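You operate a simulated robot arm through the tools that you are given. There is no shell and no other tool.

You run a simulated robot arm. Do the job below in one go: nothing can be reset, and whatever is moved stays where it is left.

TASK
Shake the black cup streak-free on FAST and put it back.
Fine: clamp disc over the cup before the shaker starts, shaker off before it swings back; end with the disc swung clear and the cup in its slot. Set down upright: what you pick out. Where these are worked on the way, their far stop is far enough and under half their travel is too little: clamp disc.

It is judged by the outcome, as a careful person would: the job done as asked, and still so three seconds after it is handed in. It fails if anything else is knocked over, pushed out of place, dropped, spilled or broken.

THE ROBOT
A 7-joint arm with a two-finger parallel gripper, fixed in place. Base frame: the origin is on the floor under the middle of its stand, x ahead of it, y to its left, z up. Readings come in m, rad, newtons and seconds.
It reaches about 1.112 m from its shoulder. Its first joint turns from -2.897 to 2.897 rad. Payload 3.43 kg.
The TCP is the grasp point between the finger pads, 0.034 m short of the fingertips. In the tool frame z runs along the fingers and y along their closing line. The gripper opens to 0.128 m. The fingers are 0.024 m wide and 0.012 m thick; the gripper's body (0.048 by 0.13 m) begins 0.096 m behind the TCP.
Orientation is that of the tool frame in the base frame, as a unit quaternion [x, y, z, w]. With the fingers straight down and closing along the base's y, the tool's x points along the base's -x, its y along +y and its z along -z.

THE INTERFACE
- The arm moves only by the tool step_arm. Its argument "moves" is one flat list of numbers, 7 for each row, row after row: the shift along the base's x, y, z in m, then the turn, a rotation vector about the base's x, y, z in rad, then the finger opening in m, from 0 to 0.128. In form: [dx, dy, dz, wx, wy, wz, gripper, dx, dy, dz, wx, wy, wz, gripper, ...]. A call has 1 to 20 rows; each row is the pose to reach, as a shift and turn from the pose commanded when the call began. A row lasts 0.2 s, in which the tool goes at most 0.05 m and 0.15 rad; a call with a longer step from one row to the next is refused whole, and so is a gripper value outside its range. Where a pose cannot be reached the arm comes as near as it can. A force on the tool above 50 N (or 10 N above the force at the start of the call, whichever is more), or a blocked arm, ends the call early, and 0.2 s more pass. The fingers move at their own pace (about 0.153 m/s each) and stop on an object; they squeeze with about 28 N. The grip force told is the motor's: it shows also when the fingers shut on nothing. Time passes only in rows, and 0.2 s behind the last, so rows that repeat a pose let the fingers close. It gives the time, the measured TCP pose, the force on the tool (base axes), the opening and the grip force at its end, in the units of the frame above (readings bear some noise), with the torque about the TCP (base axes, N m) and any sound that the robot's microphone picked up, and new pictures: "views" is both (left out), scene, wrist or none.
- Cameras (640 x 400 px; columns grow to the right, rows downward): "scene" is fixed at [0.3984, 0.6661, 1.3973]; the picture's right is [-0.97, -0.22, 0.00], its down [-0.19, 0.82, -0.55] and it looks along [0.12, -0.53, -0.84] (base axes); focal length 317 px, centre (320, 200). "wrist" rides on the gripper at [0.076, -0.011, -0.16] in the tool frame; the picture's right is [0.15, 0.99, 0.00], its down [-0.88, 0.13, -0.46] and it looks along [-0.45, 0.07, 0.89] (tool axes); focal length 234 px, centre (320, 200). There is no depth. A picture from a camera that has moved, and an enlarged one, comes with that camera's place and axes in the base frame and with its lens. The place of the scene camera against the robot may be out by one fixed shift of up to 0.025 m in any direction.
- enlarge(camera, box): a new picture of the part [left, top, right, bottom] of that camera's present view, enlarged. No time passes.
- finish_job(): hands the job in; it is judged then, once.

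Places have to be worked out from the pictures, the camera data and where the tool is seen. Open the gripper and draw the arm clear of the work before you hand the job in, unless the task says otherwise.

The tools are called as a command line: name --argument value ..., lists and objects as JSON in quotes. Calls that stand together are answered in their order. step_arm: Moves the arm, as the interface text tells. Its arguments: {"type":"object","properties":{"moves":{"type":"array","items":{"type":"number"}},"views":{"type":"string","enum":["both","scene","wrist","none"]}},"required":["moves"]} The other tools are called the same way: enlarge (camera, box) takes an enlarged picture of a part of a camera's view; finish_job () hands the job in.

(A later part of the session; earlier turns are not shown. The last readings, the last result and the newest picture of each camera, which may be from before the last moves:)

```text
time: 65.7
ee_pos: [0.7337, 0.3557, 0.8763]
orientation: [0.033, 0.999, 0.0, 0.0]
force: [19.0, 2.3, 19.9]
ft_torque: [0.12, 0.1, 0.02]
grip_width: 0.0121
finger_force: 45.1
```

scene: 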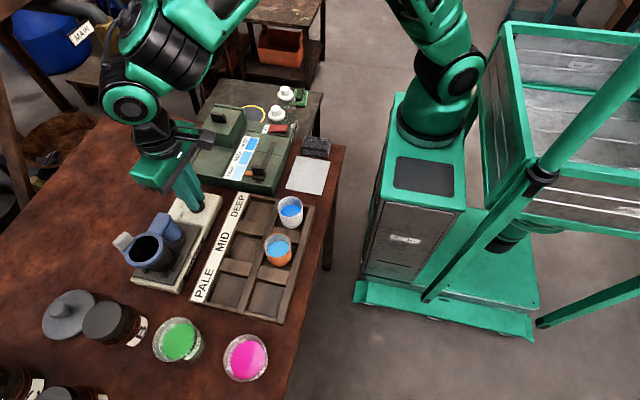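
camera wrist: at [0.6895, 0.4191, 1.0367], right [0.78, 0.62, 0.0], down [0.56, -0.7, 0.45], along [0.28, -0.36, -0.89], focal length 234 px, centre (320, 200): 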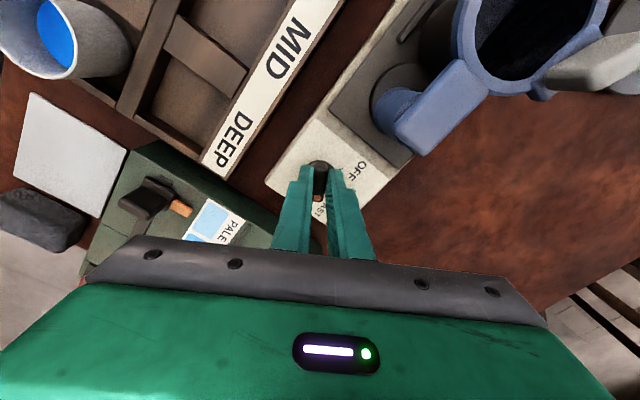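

Halfway, near SLOW, with moderate load. Continuing to OFF with a small relief shift.

step_arm --moves '[0.0005, -0.0006, 0.0005, 0, 0, 0.14, 0.0, 0.0008, -0.0013, 0.001, 0, 0, 0.28, 0.0, 0.001, -0.002, 0.001, 0, 0, 0.42, 0.0, 0.0013, -0.0026, 0.001, 0, 0, 0.56, 0.0, 0.0017, -0.0032, 0.001, 0, 0, 0.7, 0.0, 0.0021, -0.0038, 0.001, 0, 0, 0.84, 0.0, 0.0026, -0.0042, 0.001, 0, 0, 0.98, 0.0, 0.0032, -0.0046, 0.001, 0, 0, 1.12, 0.0]' --views "both"

enlarge --camera "wrist" --box '[220, 110, 420, 250]'

enlarge --camera "scene" --box '[110, 200, 210, 300]'

```text
time: 67.5
ee_pos: [0.7363, 0.3506, 0.8767]
orientation: [-0.504, 0.864, -0.001, -0.002]
force: [11.4, -1.1, -0.8]
ft_torque: [-0.39, -0.11, -0.66]
grip_width: 0.0119
finger_force: 45.3
camera wrist: at [0.7092, 0.2788, 1.0368], right [-0.93, 0.36, 0.0], down [0.32, 0.83, 0.45], along [0.16, 0.42, -0.89], focal length 234 px, centre (320, 200)
```

scene: 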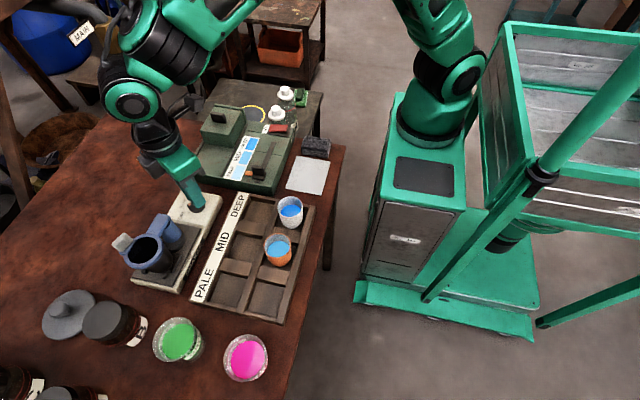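
wrist: 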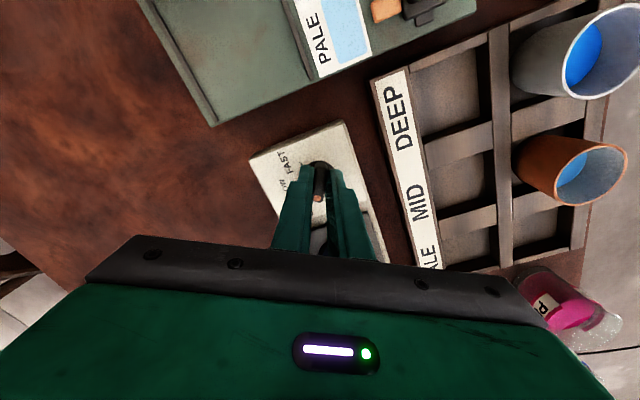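

```text
2.86 times, centred on (320, 180) of wrist
camera zoom: at [0.7092, 0.2788, 1.0368], right [-0.93, 0.36, 0.0], down [0.32, 0.83, 0.45], along [0.16, 0.42, -0.89], focal length 669 px, centre (320, 257)
```

zoom: 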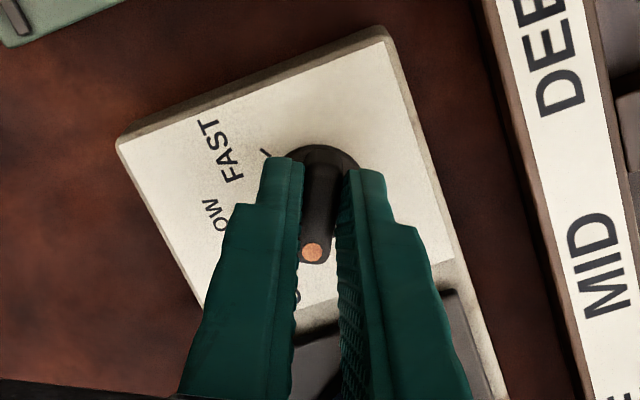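

```text
4.00 times, centred on (160, 250) of scene
camera zoom: at [0.3984, 0.6661, 1.3973], right [-0.97, -0.22, 0.0], down [-0.19, 0.82, -0.55], along [0.12, -0.53, -0.84], focal length 1267 px, centre (960, 0)
```

zoom: 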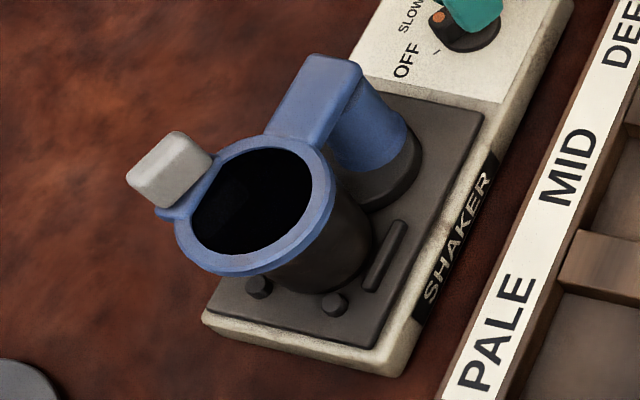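

The dial is back at OFF (yaw 60.5°, against its end stop). I'll ease the torque, open the fingers and rise clear, then verify that the plate is still.

step_arm --moves '[0, 0, 0, 0, 0, -0.015, 0.0, 0, 0, 0, 0, 0, -0.015, 0.025, 0, 0, 0, 0, 0, -0.015, 0.05, 0, 0, 0.0, 0, 0, -0.015, 0.05, 0, 0, 0.04, 0, 0, -0.015, 0.05, 0, 0, 0.09, 0, 0, -0.015, 0.05, 0, 0, 0.14, 0, 0, -0.015, 0.04, 0, 0, 0.165, 0, 0, -0.015, 0.0, 0, 0, 0.165, 0, 0, -0.015, 0.0]' --views "both"

enlarge --camera "scene" --box '[110, 170, 230, 300]'

enlarge --camera "wrist" --box '[220, 90, 420, 250]'

```text
time: 69.5
ee_pos: [0.7356, 0.3502, 1.0412]
orientation: [-0.496, 0.868, 0.0, 0.0]
force: [0.6, 0.0, -0.1]
ft_torque: [0.0, 0.04, 0.0]
grip_width: 0.0
finger_force: 27.7
camera wrist: at [0.7064, 0.2778, 1.2027], right [-0.93, 0.38, 0.0], down [0.34, 0.83, 0.45], along [0.17, 0.42, -0.89], focal length 234 px, centre (320, 200)
```

scene: 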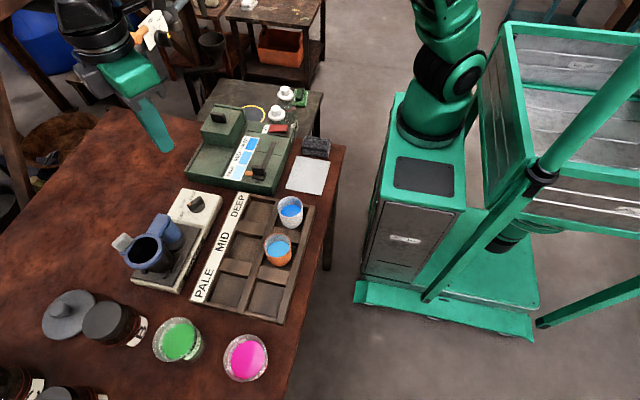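
wrist: 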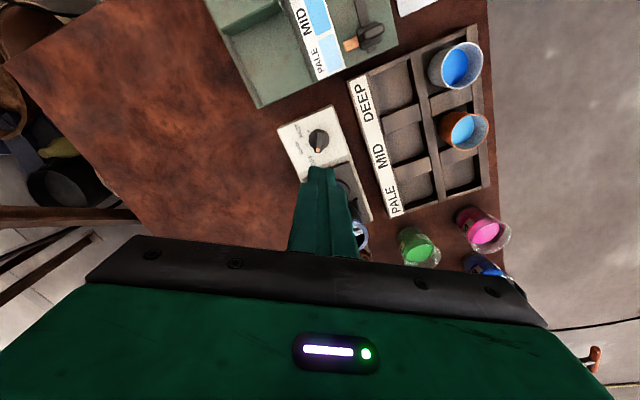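

```text
3.08 times, centred on (170, 235) of scene
camera zoom: at [0.3984, 0.6661, 1.3973], right [-0.97, -0.22, 0.0], down [-0.19, 0.82, -0.55], along [0.12, -0.53, -0.84], focal length 974 px, centre (782, 92)
```

zoom: 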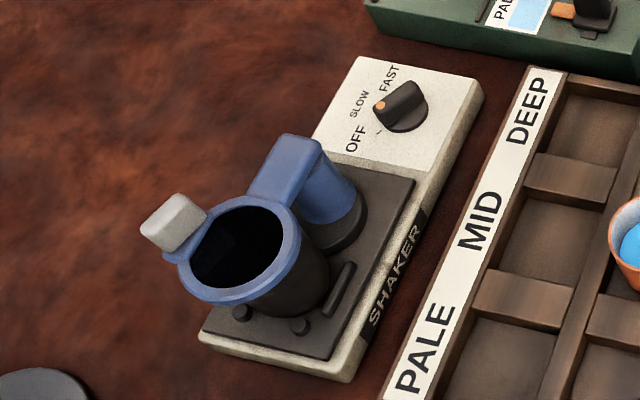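

```text
2.50 times, centred on (320, 170) of wrist
camera zoom: at [0.7064, 0.2778, 1.2027], right [-0.93, 0.38, 0.0], down [0.34, 0.83, 0.45], along [0.17, 0.42, -0.89], focal length 585 px, centre (320, 275)
```

zoom: 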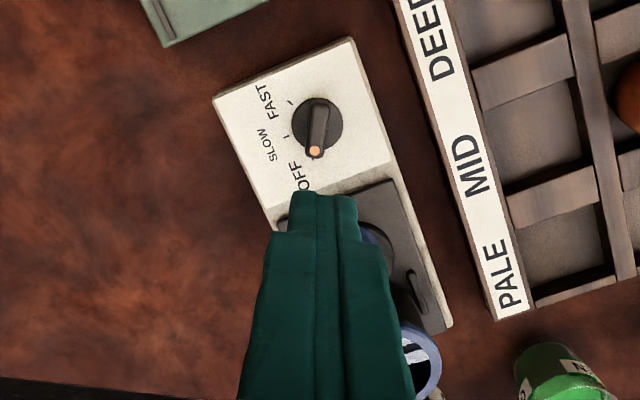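

The dial is at OFF. Next I'll swing the clamp back, pushing the ring from its −x side. I move high around to above (0.687, 0.475) with yaw +0.71, and compare the plate position to be sure it is at rest.

step_arm --moves '[-0.008, 0.02, 0, 0, 0, 0.14, 0.0, -0.016, 0.045, 0, 0, 0, 0.28, 0.0, -0.028, 0.07, 0, 0, 0, 0.42, 0.0, -0.04, 0.095, 0, 0, 0, 0.56, 0.0, -0.0486, 0.1246, 0, 0, 0, 0.7, 0.0, -0.0486, 0.1246, 0, 0, 0, 0.7, 0.0]' --views "both"

enlarge --camera "wrist" --box '[200, 60, 400, 220]'

enlarge --camera "scene" --box '[110, 170, 230, 300]'

```text
time: 70.9
ee_pos: [0.6888, 0.4773, 1.0434]
orientation: [0.765, -0.644, 0.001, 0.001]
force: [0.5, -0.3, 1.2]
ft_torque: [0.0, -0.01, 0.04]
grip_width: 0.0
finger_force: 27.4
camera wrist: at [0.712, 0.4026, 1.2031], right [-0.95, -0.31, 0.0], down [-0.28, 0.85, 0.45], along [-0.14, 0.43, -0.89], focal length 234 px, centre (320, 200)
```

scene: 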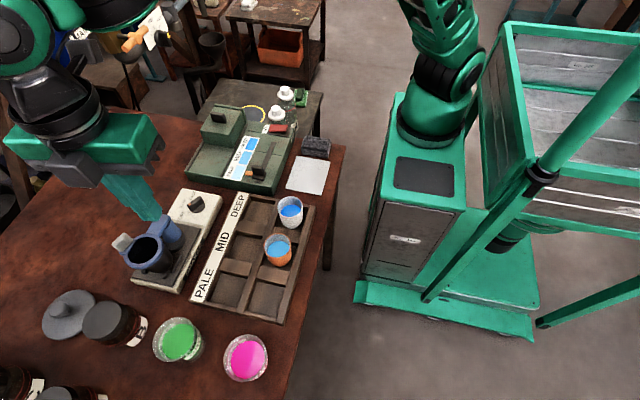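
wrist: 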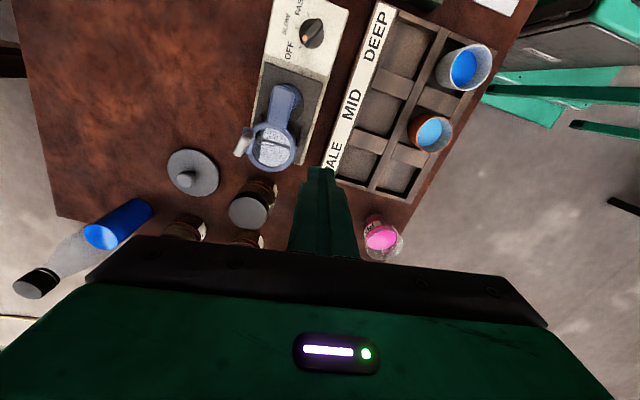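

```text
2.50 times, centred on (300, 140) of wrist
camera zoom: at [0.712, 0.4026, 1.2031], right [-0.95, -0.31, 0.0], down [-0.28, 0.85, 0.45], along [-0.14, 0.43, -0.89], focal length 585 px, centre (370, 350)
```

zoom: 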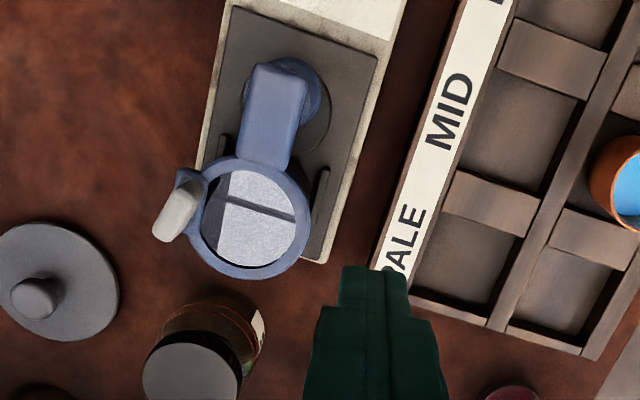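

```text
3.08 times, centred on (170, 235) of scene
camera zoom: at [0.3984, 0.6661, 1.3973], right [-0.97, -0.22, 0.0], down [-0.19, 0.82, -0.55], along [0.12, -0.53, -0.84], focal length 974 px, centre (782, 92)
```

zoom: 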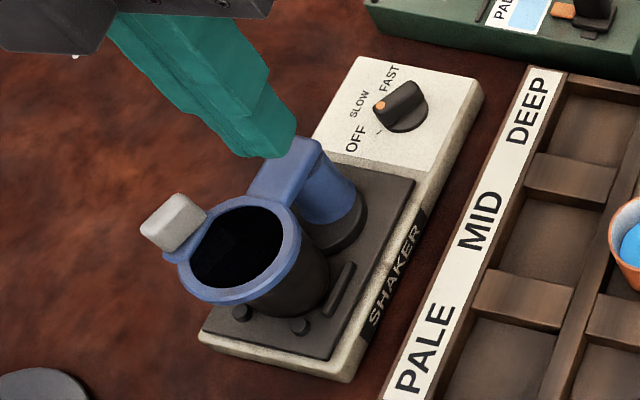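

The plate is at rest: its position is identical in two successive pictures. The pusher is ~16 mm clear of the ring's −x side; I'll descend to tip height ≈0.90, just over the cup's rim height but beside the ring.

step_arm --moves '[0, 0, -0.04, 0, 0, 0, 0.0, 0, 0, -0.08, 0, 0, 0, 0.0, 0, 0, -0.1, 0, 0, 0, 0.0, 0, 0, -0.11, 0, 0, 0, 0.0, 0, 0, -0.11, 0, 0, 0, 0.0]' --views "both"

enlarge --camera "wrist" --box '[200, 60, 400, 220]'

enlarge --camera "scene" --box '[110, 170, 230, 300]'

```text
time: 72.1
ee_pos: [0.6881, 0.4763, 0.9323]
orientation: [0.764, -0.645, 0.001, 0.0]
force: [0.6, -0.7, -0.8]
ft_torque: [0.04, 0.0, 0.02]
grip_width: 0.0
finger_force: 28.2
camera wrist: at [0.7118, 0.4025, 1.0922], right [-0.95, -0.31, 0.0], down [-0.27, 0.85, 0.45], along [-0.14, 0.43, -0.89], focal length 234 px, centre (320, 200)
```

scene: 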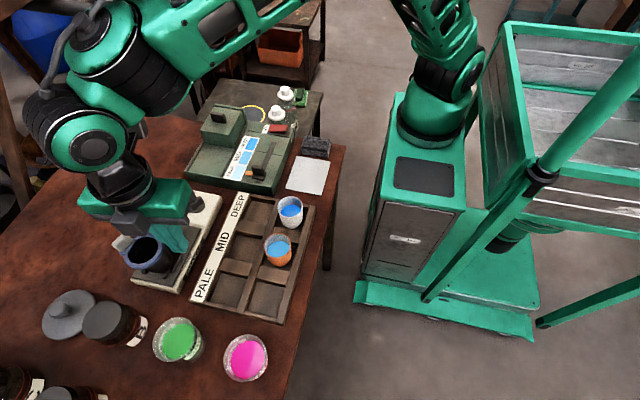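
wrist: 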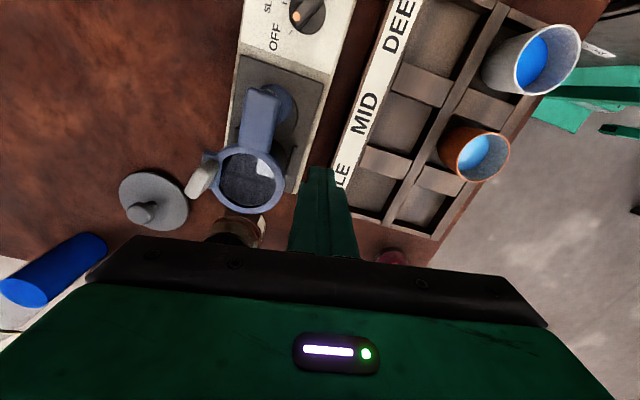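

```text
2.50 times, centred on (300, 140) of wrist
camera zoom: at [0.7118, 0.4025, 1.0922], right [-0.95, -0.31, 0.0], down [-0.27, 0.85, 0.45], along [-0.14, 0.43, -0.89], focal length 585 px, centre (370, 350)
```

zoom: 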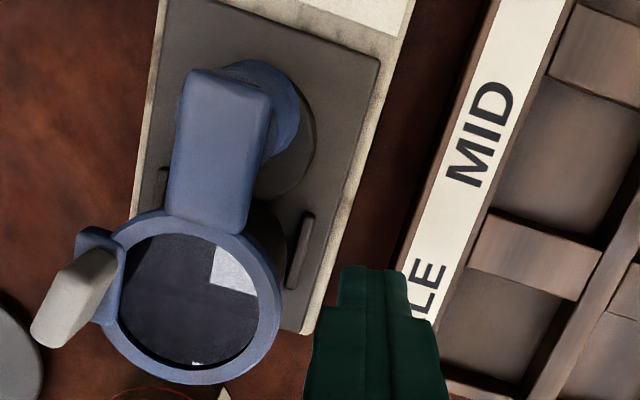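

```text
3.08 times, centred on (170, 235) of scene
camera zoom: at [0.3984, 0.6661, 1.3973], right [-0.97, -0.22, 0.0], down [-0.19, 0.82, -0.55], along [0.12, -0.53, -0.84], focal length 974 px, centre (782, 92)
```

zoom: 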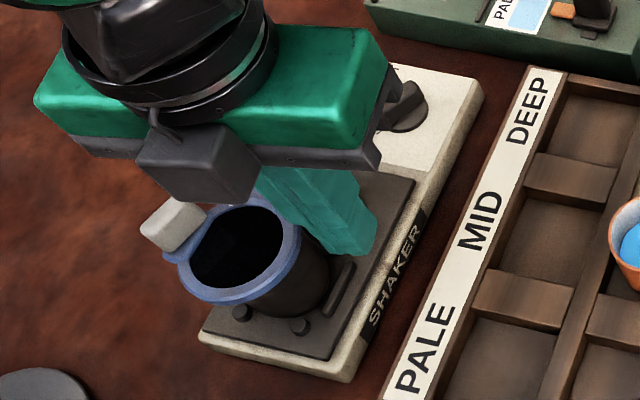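

Geometry is confirmed: ring centre (0.7455, 0.493), pivot about (0.7525, 0.439), pusher ~15 mm away. I'll make contact and start swinging the disc back clockwise in short stages.

step_arm --moves '[0.009, 0.001, 0.002, 0, 0, 0, 0.0, 0.018, 0.0023, 0.002, 0, 0, 0, 0.0, 0.024, 0.0084, 0.002, 0, 0, -0.14, 0.0, 0.0307, 0.0136, 0.002, 0, 0, -0.28, 0.0]' --views "both"

enlarge --camera "wrist" --box '[200, 60, 400, 220]'

enlarge --camera "scene" --box '[110, 170, 230, 300]'

```text
time: 73.1
ee_pos: [0.7196, 0.4904, 0.9346]
orientation: [-0.666, 0.746, 0.0, 0.0]
force: [1.3, 0.2, 0.5]
ft_torque: [0.0, -0.05, 0.0]
grip_width: 0.0
finger_force: 27.9
camera wrist: at [0.7214, 0.4124, 1.094], right [-1.0, -0.03, 0.0], down [-0.03, 0.89, 0.45], along [-0.02, 0.45, -0.89], focal length 234 px, centre (320, 200)
```

scene: 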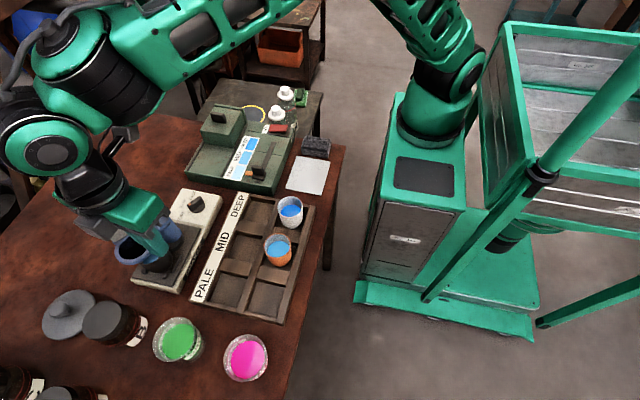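
wrist: 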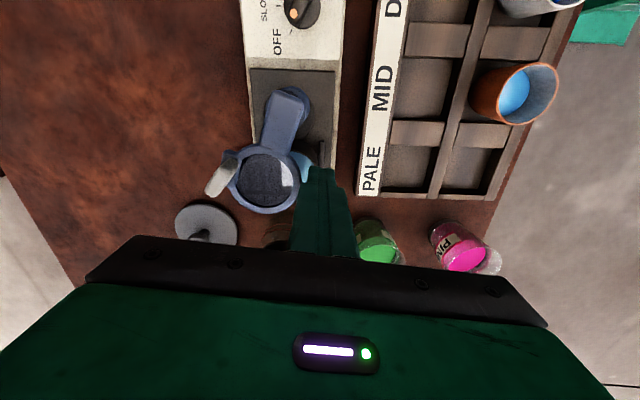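

```text
2.50 times, centred on (300, 140) of wrist
camera zoom: at [0.7214, 0.4124, 1.094], right [-1.0, -0.03, 0.0], down [-0.03, 0.89, 0.45], along [-0.02, 0.45, -0.89], focal length 585 px, centre (370, 350)
```

zoom: 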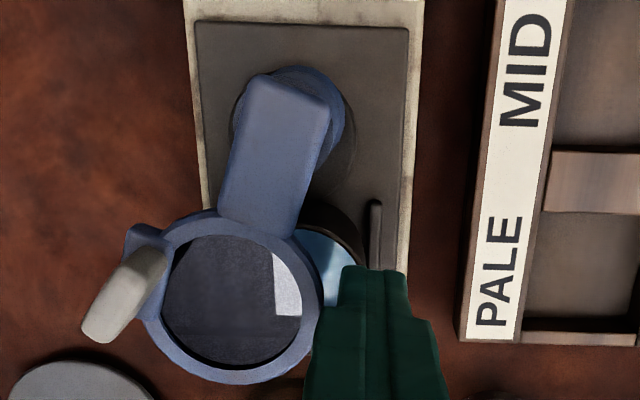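

```text
3.08 times, centred on (170, 235) of scene
camera zoom: at [0.3984, 0.6661, 1.3973], right [-0.97, -0.22, 0.0], down [-0.19, 0.82, -0.55], along [0.12, -0.53, -0.84], focal length 974 px, centre (782, 92)
```

zoom: 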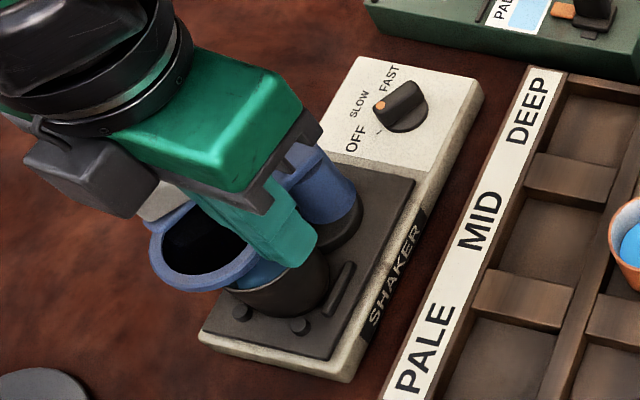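

The disc is moving back smoothly, the cup stays put and there is no force. Continuing the arc.

step_arm --moves '[0.0074, 0.0042, 0, 0, 0, -0.14, 0.0, 0.0154, 0.0073, 0, 0, 0, -0.28, 0.0, 0.0237, 0.0093, 0, 0, 0, -0.42, 0.0, 0.0322, 0.01, 0, 0, 0, -0.56, 0.0]' --views "both"

enlarge --camera "wrist" --box '[200, 60, 400, 220]'

enlarge --camera "scene" --box '[110, 170, 230, 300]'

```text
time: 74.1
ee_pos: [0.7505, 0.5003, 0.9329]
orientation: [-0.433, 0.901, 0.0, -0.001]
force: [-0.1, 0.3, 0.0]
ft_torque: [-0.01, -0.01, 0.01]
grip_width: 0.0002
finger_force: 27.7
camera wrist: at [0.7112, 0.4323, 1.0936], right [-0.86, 0.5, 0.0], down [0.45, 0.77, 0.45], along [0.23, 0.39, -0.89], focal length 234 px, centre (320, 200)
```

scene: 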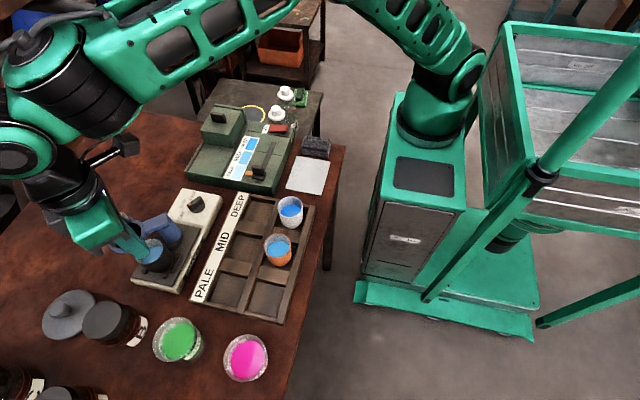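
wrist: 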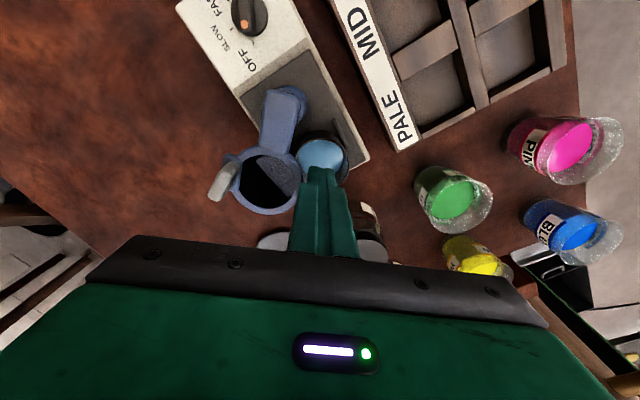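

```text
2.50 times, centred on (300, 140) of wrist
camera zoom: at [0.7112, 0.4323, 1.0936], right [-0.86, 0.5, 0.0], down [0.45, 0.77, 0.45], along [0.23, 0.39, -0.89], focal length 585 px, centre (370, 350)
```

zoom: 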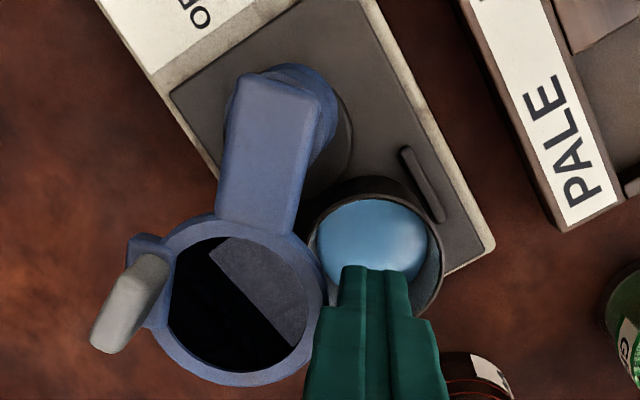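

```text
3.08 times, centred on (170, 235) of scene
camera zoom: at [0.3984, 0.6661, 1.3973], right [-0.97, -0.22, 0.0], down [-0.19, 0.82, -0.55], along [0.12, -0.53, -0.84], focal length 974 px, centre (782, 92)
```

zoom: 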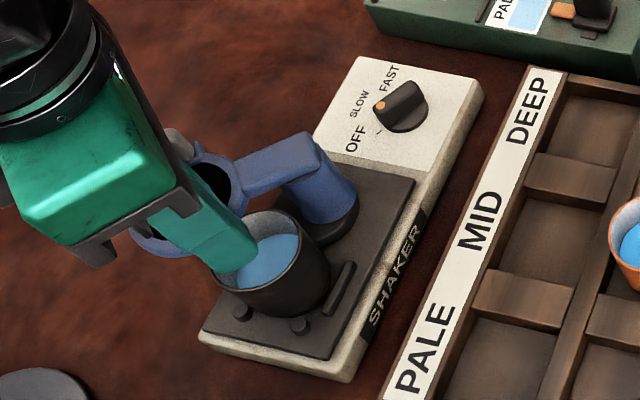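

The pusher tip passes over the cup's rim without contact and the ring is already off the cup. Next stretch.

step_arm --moves '[0.0086, -0.0003, 0.001, 0, 0, -0.14, 0.0, 0.0169, -0.0018, 0.001, 0, 0, -0.28, 0.0, 0.025, -0.0046, 0.001, 0, 0, -0.42, 0.0, 0.0326, -0.0085, 0.001, 0, 0, -0.56, 0.0]' --views "both"

enlarge --camera "wrist" --box '[200, 60, 400, 220]'

enlarge --camera "scene" --box '[80, 170, 230, 300]'

```text
time: 75.1
ee_pos: [0.7844, 0.4919, 0.9349]
orientation: [-0.168, 0.986, 0.0, -0.003]
force: [-1.4, 0.3, 0.2]
ft_torque: [0.01, -0.01, -0.01]
grip_width: 0.0003
finger_force: 28.0
camera wrist: at [0.716, 0.4552, 1.0947], right [-0.46, 0.89, 0.0], down [0.79, 0.41, 0.45], along [0.4, 0.21, -0.89], focal length 234 px, centre (320, 200)
```

scene: 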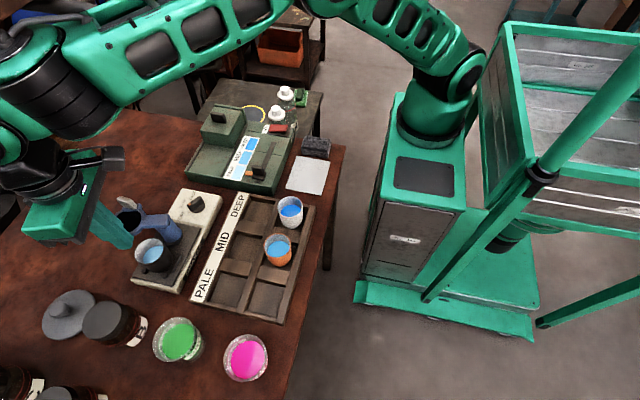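
wrist: 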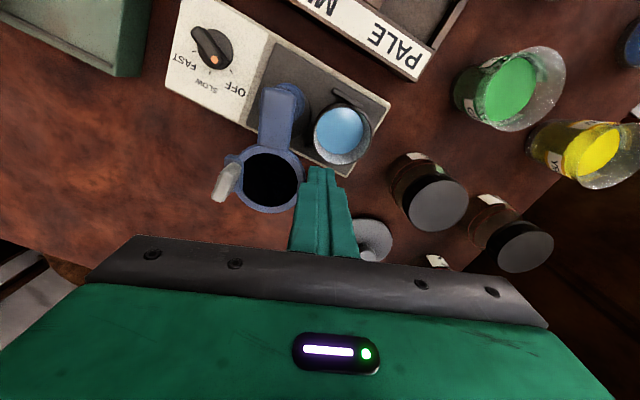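

```text
2.50 times, centred on (300, 140) of wrist
camera zoom: at [0.716, 0.4552, 1.0947], right [-0.46, 0.89, 0.0], down [0.79, 0.41, 0.45], along [0.4, 0.21, -0.89], focal length 585 px, centre (370, 350)
```

zoom: 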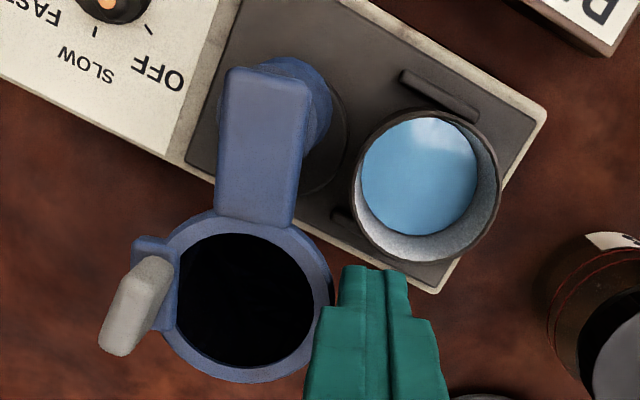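

```text
3.08 times, centred on (155, 235) of scene
camera zoom: at [0.3984, 0.6661, 1.3973], right [-0.97, -0.22, 0.0], down [-0.19, 0.82, -0.55], along [0.12, -0.53, -0.84], focal length 974 px, centre (828, 92)
```

zoom: 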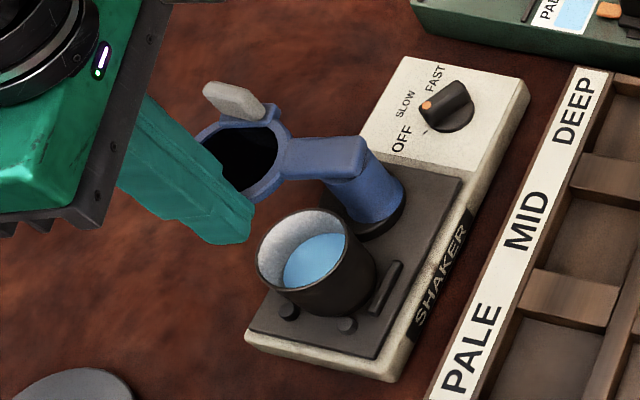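

The cup's paint now looks uniform and the disc is nearly home. I'll finish the swing to its rest stop carefully.

step_arm --moves '[0.0036, -0.0023, 0, 0, 0, -0.07, 0.0, 0.0071, -0.0048, 0, 0, 0, -0.14, 0.0, 0.0108, -0.008, 0, 0, 0, -0.22, 0.0]' --views "none"

step_arm --moves '[0.0013, -0.0013, 0, 0, 0, -0.03, 0.0, 0.0026, -0.0026, 0, 0, 0, -0.06, 0.0]' --views "both"

enlarge --camera "wrist" --box '[200, 60, 400, 220]'

enlarge --camera "scene" --box '[80, 170, 230, 300]'

```text
time: 75.9
ee_pos: [0.7949, 0.4836, 0.9348]
orientation: [-0.058, 0.998, 0.0, -0.001]
force: [-0.3, 0.5, -0.3]
ft_torque: [-0.03, -0.01, 0.0]
grip_width: 0.0
finger_force: 27.9
```

```text
time: 76.5
ee_pos: [0.7971, 0.482, 0.9362]
orientation: [-0.029, 1.0, 0.0, -0.001]
force: [-0.2, 0.2, 0.2]
ft_torque: [0.03, 0.05, -0.02]
grip_width: 0.0002
finger_force: 28.6
camera wrist: at [0.7219, 0.4642, 1.0954], right [-0.2, 0.98, 0.0], down [0.87, 0.18, 0.45], along [0.44, 0.09, -0.89], focal length 234 px, centre (320, 200)
```

scene: 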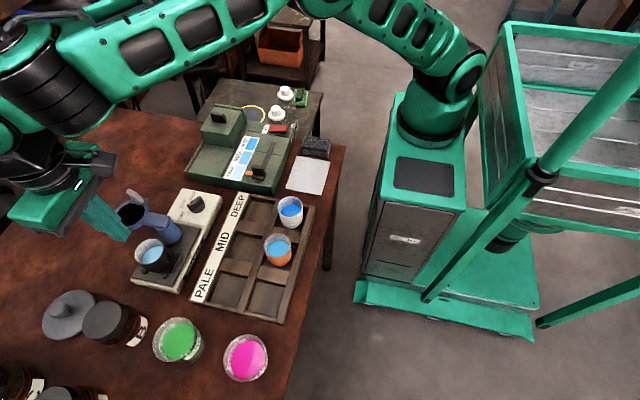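
wrist: 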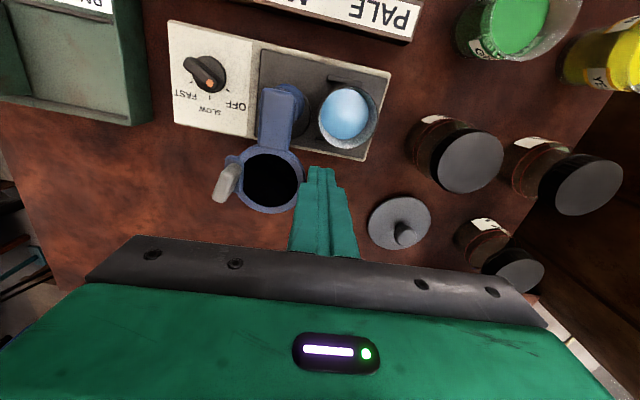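

```text
2.50 times, centred on (300, 140) of wrist
camera zoom: at [0.7219, 0.4642, 1.0954], right [-0.2, 0.98, 0.0], down [0.87, 0.18, 0.45], along [0.44, 0.09, -0.89], focal length 585 px, centre (370, 350)
```

zoom: 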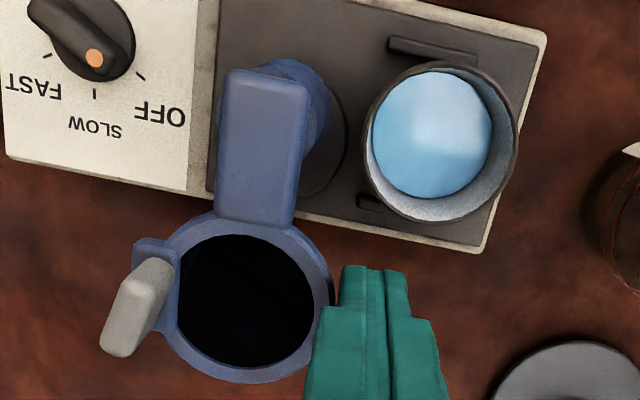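

```text
3.08 times, centred on (155, 235) of scene
camera zoom: at [0.3984, 0.6661, 1.3973], right [-0.97, -0.22, 0.0], down [-0.19, 0.82, -0.55], along [0.12, -0.53, -0.84], focal length 974 px, centre (828, 92)
```

zoom: 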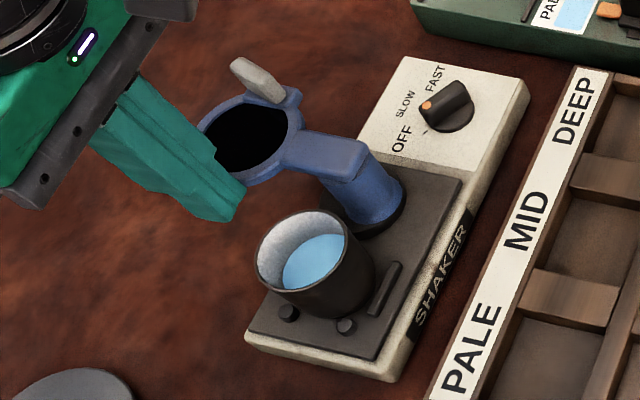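

The disc is within ~3° of its original rest position. I'll give small nudges until it meets the rest stop.

step_arm --moves '[0.001, -0.0012, 0, 0, 0, -0.025, 0.0, 0.002, -0.0024, 0, 0, 0, -0.05, 0.0]' --views "none"

step_arm --moves '[0.0005, -0.001, 0, 0, 0, -0.02, 0.0]' --views "both"

enlarge --camera "scene" --box '[80, 150, 230, 290]'

```text
time: 77.1
ee_pos: [0.7982, 0.479, 0.9348]
orientation: [-0.003, 1.0, -0.001, -0.001]
force: [-0.4, -0.3, -0.9]
ft_torque: [0.02, 0.01, -0.01]
grip_width: 0.0
finger_force: 27.5
```

```text
time: 77.5
ee_pos: [0.7996, 0.4787, 0.9355]
orientation: [0.006, 1.0, -0.001, -0.001]
force: [1.2, 0.7, 0.3]
ft_torque: [0.02, 0.02, 0.03]
grip_width: 0.0003
finger_force: 28.3
camera wrist: at [0.7234, 0.4666, 1.0954], right [-0.13, 0.99, 0.0], down [0.88, 0.12, 0.45], along [0.45, 0.06, -0.89], focal length 234 px, centre (320, 200)
```

scene: 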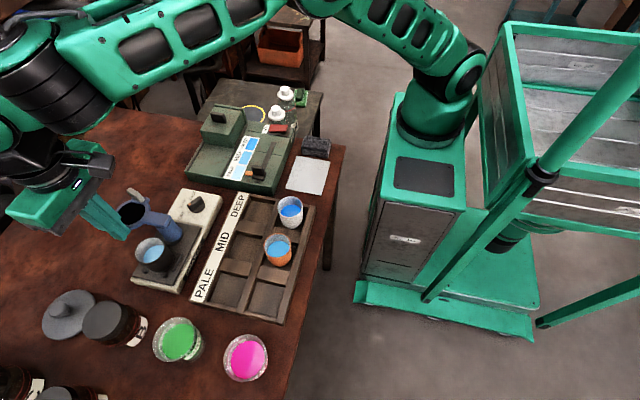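
wrist: 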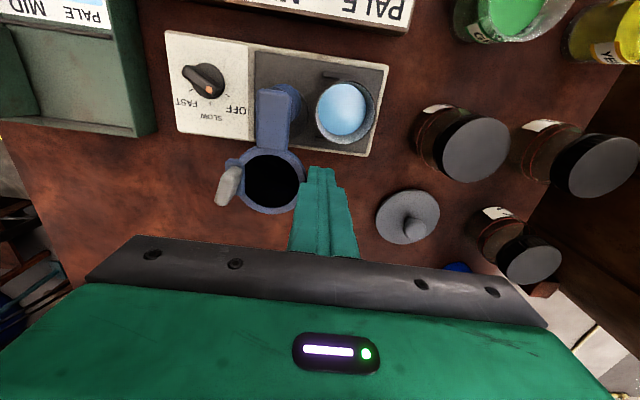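

```text
2.86 times, centred on (155, 220) of scene
camera zoom: at [0.3984, 0.6661, 1.3973], right [-0.97, -0.22, 0.0], down [-0.19, 0.82, -0.55], along [0.12, -0.53, -0.84], focal length 905 px, centre (791, 143)
```

zoom: 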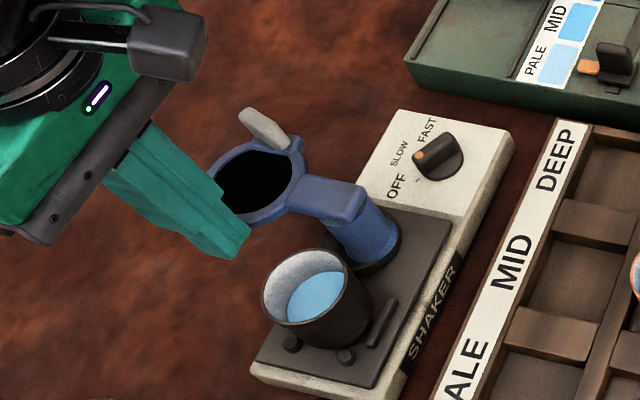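

The clamp is back where it was at the start. One more tiny nudge to confirm it is at the stop, then I back off.

step_arm --moves '[0.0008, -0.0015, 0, 0, 0, -0.02, 0.0]' --views "none"

step_arm --moves '[-0.0005, 0.004, 0.0, 0, 0, 0, 0.0, 0.0, 0.014, 0.0, 0, 0, 0, 0.0, 0.0, 0.02, 0.03, 0, 0, 0, 0.0, 0.0, 0.02, 0.07, 0, 0, 0, 0.0, 0, 0.02, 0.105, 0, 0, 0, 0.0, 0, 0.02, 0.105, 0, 0, 0, 0.0]' --views "both"

enlarge --camera "scene" --box '[80, 150, 230, 290]'

enlarge --camera "wrist" --box '[210, 60, 430, 220]'

```text
time: 77.9
ee_pos: [0.8006, 0.4768, 0.9355]
orientation: [0.016, 1.0, -0.001, -0.002]
force: [-1.0, 0.7, 0.3]
ft_torque: [0.03, 0.03, 0.01]
grip_width: 0.0
finger_force: 27.4
```

```text
time: 79.3
ee_pos: [0.8028, 0.4986, 1.0426]
orientation: [0.017, 1.0, 0.0, -0.002]
force: [0.6, 0.0, -0.3]
ft_torque: [0.01, -0.03, 0.03]
grip_width: 0.0
finger_force: 28.0
camera wrist: at [0.7261, 0.4877, 1.2024], right [-0.11, 0.99, 0.0], down [0.89, 0.1, 0.45], along [0.45, 0.05, -0.89], focal length 234 px, centre (320, 200)
```

scene: 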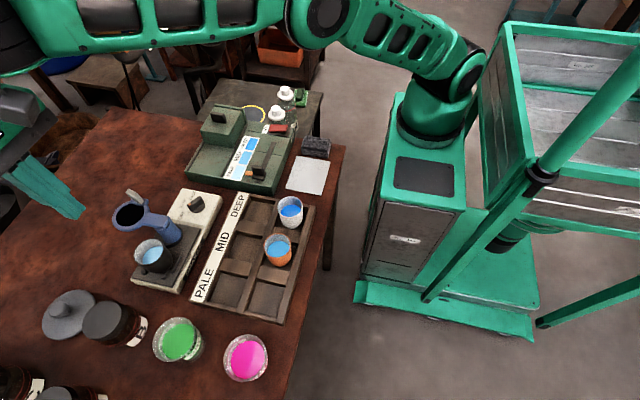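
wrist: 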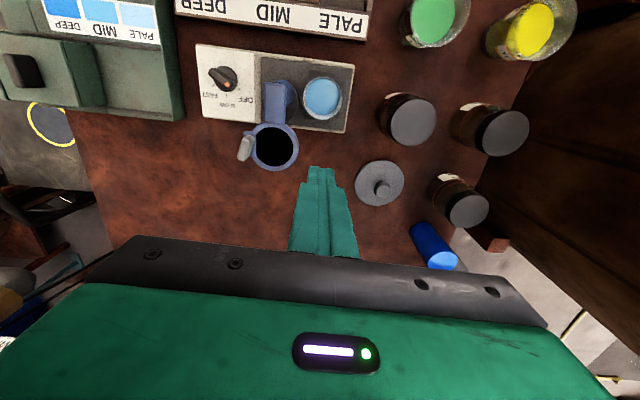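

```text
2.86 times, centred on (155, 220) of scene
camera zoom: at [0.3984, 0.6661, 1.3973], right [-0.97, -0.22, 0.0], down [-0.19, 0.82, -0.55], along [0.12, -0.53, -0.84], focal length 905 px, centre (791, 143)
```

zoom: 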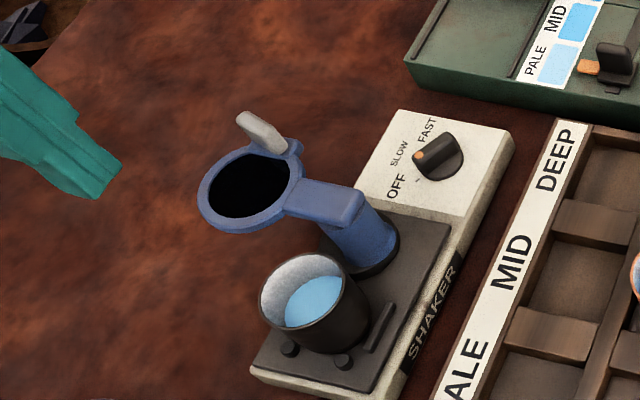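

```text
2.50 times, centred on (320, 140) of wrist
camera zoom: at [0.7261, 0.4877, 1.2024], right [-0.11, 0.99, 0.0], down [0.89, 0.1, 0.45], along [0.45, 0.05, -0.89], focal length 585 px, centre (320, 350)
```

zoom: 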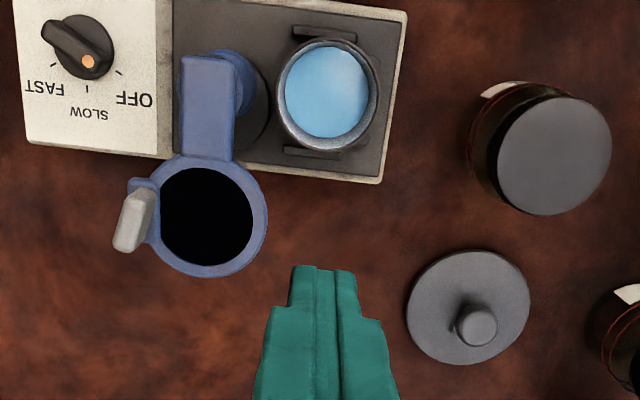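

The disc is exactly back at its starting position, the dial is at OFF and the cup stands upright. Now I move above the cup with yaw +90° and open fingers, and inspect the paint and the cup's position.

step_arm --moves '[-0.005, 0, 0, 0, 0, 0.145, 0.0, -0.01, 0, 0, 0, 0, 0.29, 0.0, -0.016, -0.001, 0, 0, 0, 0.435, 0.03, -0.022, -0.002, 0, 0, 0, 0.58, 0.06, -0.028, -0.003, 0, 0, 0, 0.725, 0.085, -0.034, -0.004, 0, 0, 0, 0.87, 0.085, -0.04, -0.005, 0, 0, 0, 1.015, 0.085, -0.046, -0.006, 0, 0, 0, 1.16, 0.085, -0.052, -0.007, 0, 0, 0, 1.305, 0.085, -0.056, -0.008, 0, 0, 0, 1.45, 0.085, -0.058, -0.008, 0, 0, 0, 1.595, 0.085, -0.058, -0.008, 0, 0, 0, 1.605, 0.085]' --views "both"

enlarge --camera "wrist" --box '[260, 90, 380, 180]'

enlarge --camera "wrist" --box '[440, 0, 580, 130]'

enlarge --camera "scene" --box '[120, 180, 320, 300]'

```text
time: 81.9
ee_pos: [0.7431, 0.4884, 1.0405]
orientation: [0.708, -0.706, 0.001, 0.001]
force: [0.1, -0.6, -0.4]
ft_torque: [-0.02, -0.01, 0.02]
grip_width: 0.0848
finger_force: 0.0
camera wrist: at [0.7539, 0.411, 1.2009], right [-0.99, -0.15, 0.0], down [-0.13, 0.88, 0.45], along [-0.07, 0.45, -0.89], focal length 234 px, centre (320, 200)
```

scene: 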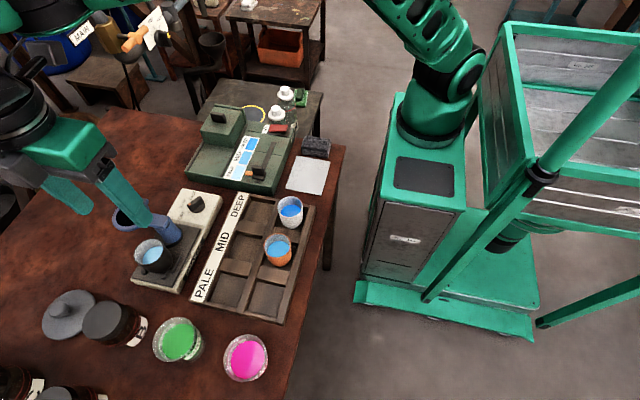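
wrist: 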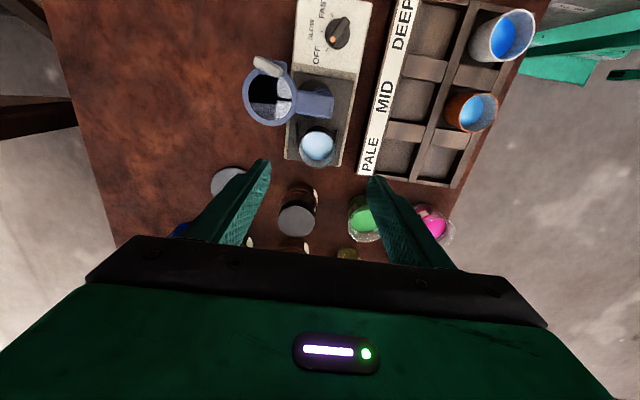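

```text
4.44 times, centred on (320, 135) of wrist
camera zoom: at [0.7539, 0.411, 1.2009], right [-0.99, -0.15, 0.0], down [-0.13, 0.88, 0.45], along [-0.07, 0.45, -0.89], focal length 1041 px, centre (320, 489)
```

zoom: 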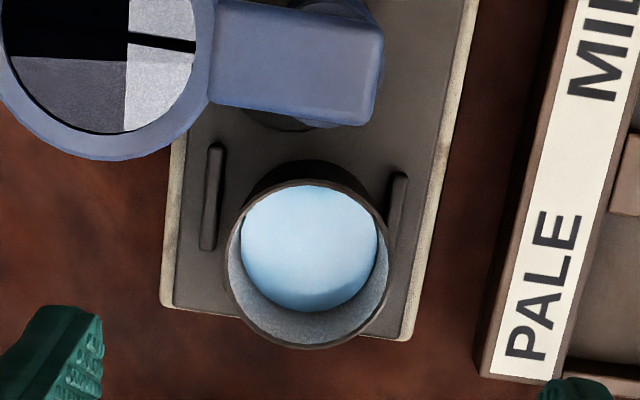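

```text
3.08 times, centred on (510, 65) of wrist
camera zoom: at [0.7539, 0.411, 1.2009], right [-0.99, -0.15, 0.0], down [-0.13, 0.88, 0.45], along [-0.07, 0.45, -0.89], focal length 720 px, centre (-265, 615)
```

zoom: 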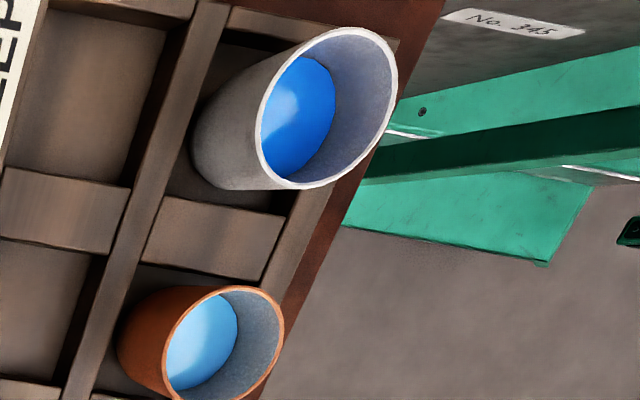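

```text
3.20 times, centred on (220, 240) of scene
camera zoom: at [0.3984, 0.6661, 1.3973], right [-0.97, -0.22, 0.0], down [-0.19, 0.82, -0.55], along [0.12, -0.53, -0.84], focal length 1013 px, centre (640, 72)
```

zoom: 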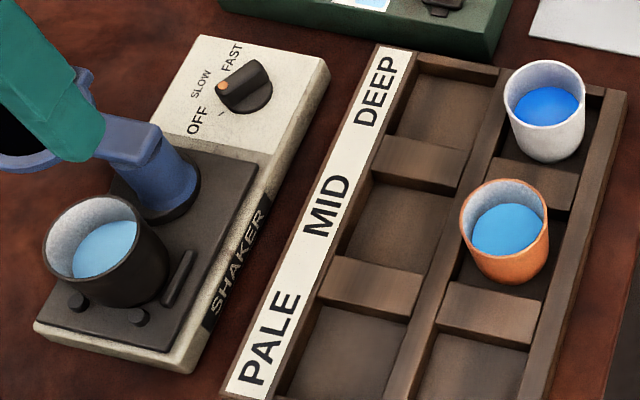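

enlarge --camera "scene" --box '[130, 235, 176, 275]'

enlarge --camera "wrist" --box '[290, 110, 345, 175]'

enlarge --camera "scene" --box '[258, 225, 304, 275]'

```text
10.00 times, centred on (153, 255) of scene
camera zoom: at [0.3984, 0.6661, 1.3973], right [-0.97, -0.22, 0.0], down [-0.19, 0.82, -0.55], along [0.12, -0.53, -0.84], focal length 3167 px, centre (1990, -350)
```

zoom: 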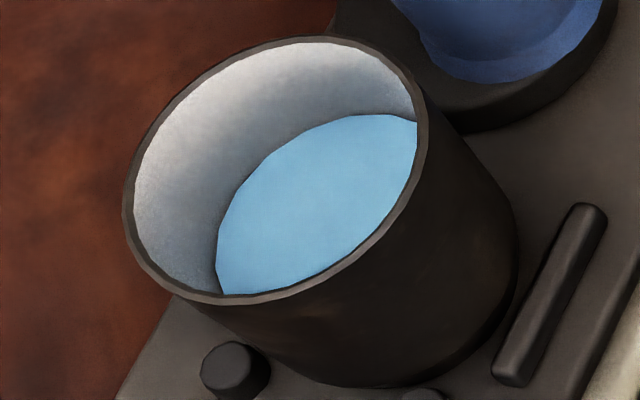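

```text
6.15 times, centred on (318, 142) of wrist
camera zoom: at [0.7539, 0.411, 1.2009], right [-0.99, -0.15, 0.0], down [-0.13, 0.88, 0.45], along [-0.07, 0.45, -0.89], focal length 1441 px, centre (335, 554)
```

zoom: 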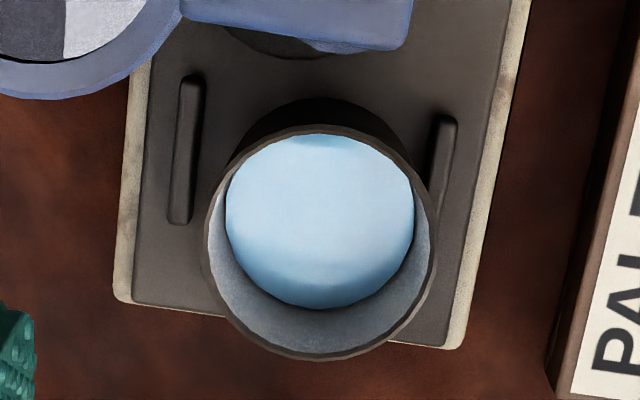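

```text
8.00 times, centred on (281, 250) of scene
camera zoom: at [0.3984, 0.6661, 1.3973], right [-0.97, -0.22, 0.0], down [-0.19, 0.82, -0.55], along [0.12, -0.53, -0.84], focal length 2534 px, centre (632, -200)
```

zoom: 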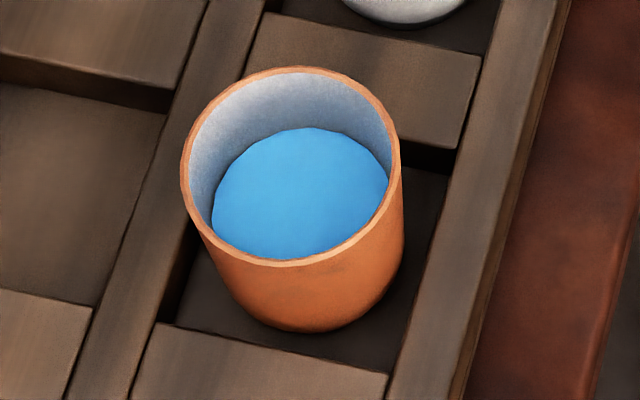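

The black cup's paint is now a flat, even blue like its neighbours, so the shake worked. The cup stands at (0.7446, 0.492); I'll descend over it, fingers along x, to the same grip height relative to the rim that held before.

step_arm --moves '[0.002, 0.0045, -0.04, 0, 0, 0, 0.08, 0.002, 0.0045, -0.08, 0, 0, 0, 0.08, 0.002, 0.0045, -0.12, 0, 0, 0, 0.08, 0.002, 0.0045, -0.145, 0, 0, 0, 0.08, 0.002, 0.0045, -0.15, 0, 0, 0, 0.08, 0.002, 0.0045, -0.15, 0, 0, 0, 0.08]' --views "wrist"

enlarge --camera "wrist" --box '[240, 120, 400, 240]'

```text
time: 83.3
ee_pos: [0.7446, 0.4929, 0.8914]
orientation: [0.708, -0.707, 0.001, 0.001]
force: [0.4, 0.1, 0.3]
ft_torque: [0.0, 0.0, -0.01]
grip_width: 0.0801
finger_force: 0.1
camera wrist: at [0.756, 0.4161, 1.0505], right [-0.99, -0.15, 0.0], down [-0.13, 0.88, 0.45], along [-0.07, 0.45, -0.89], focal length 234 px, centre (320, 200)
```

wrist: 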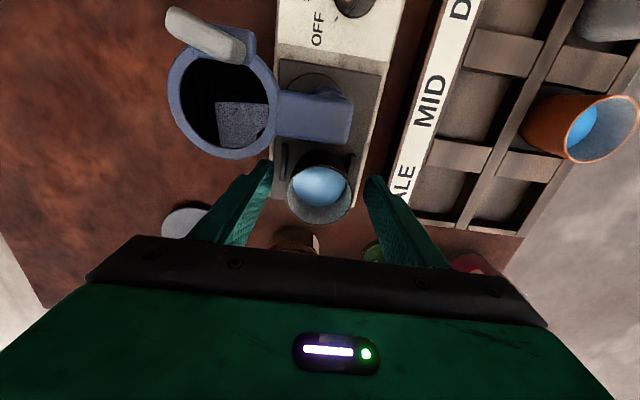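

```text
3.33 times, centred on (320, 180) of wrist
camera zoom: at [0.756, 0.4161, 1.0505], right [-0.99, -0.15, 0.0], down [-0.13, 0.88, 0.45], along [-0.07, 0.45, -0.89], focal length 781 px, centre (320, 267)
```

zoom: 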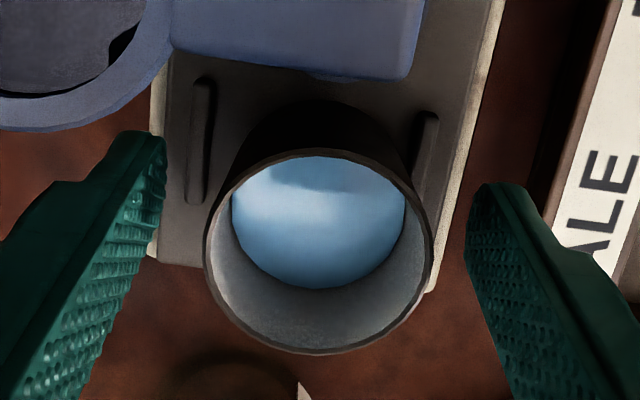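

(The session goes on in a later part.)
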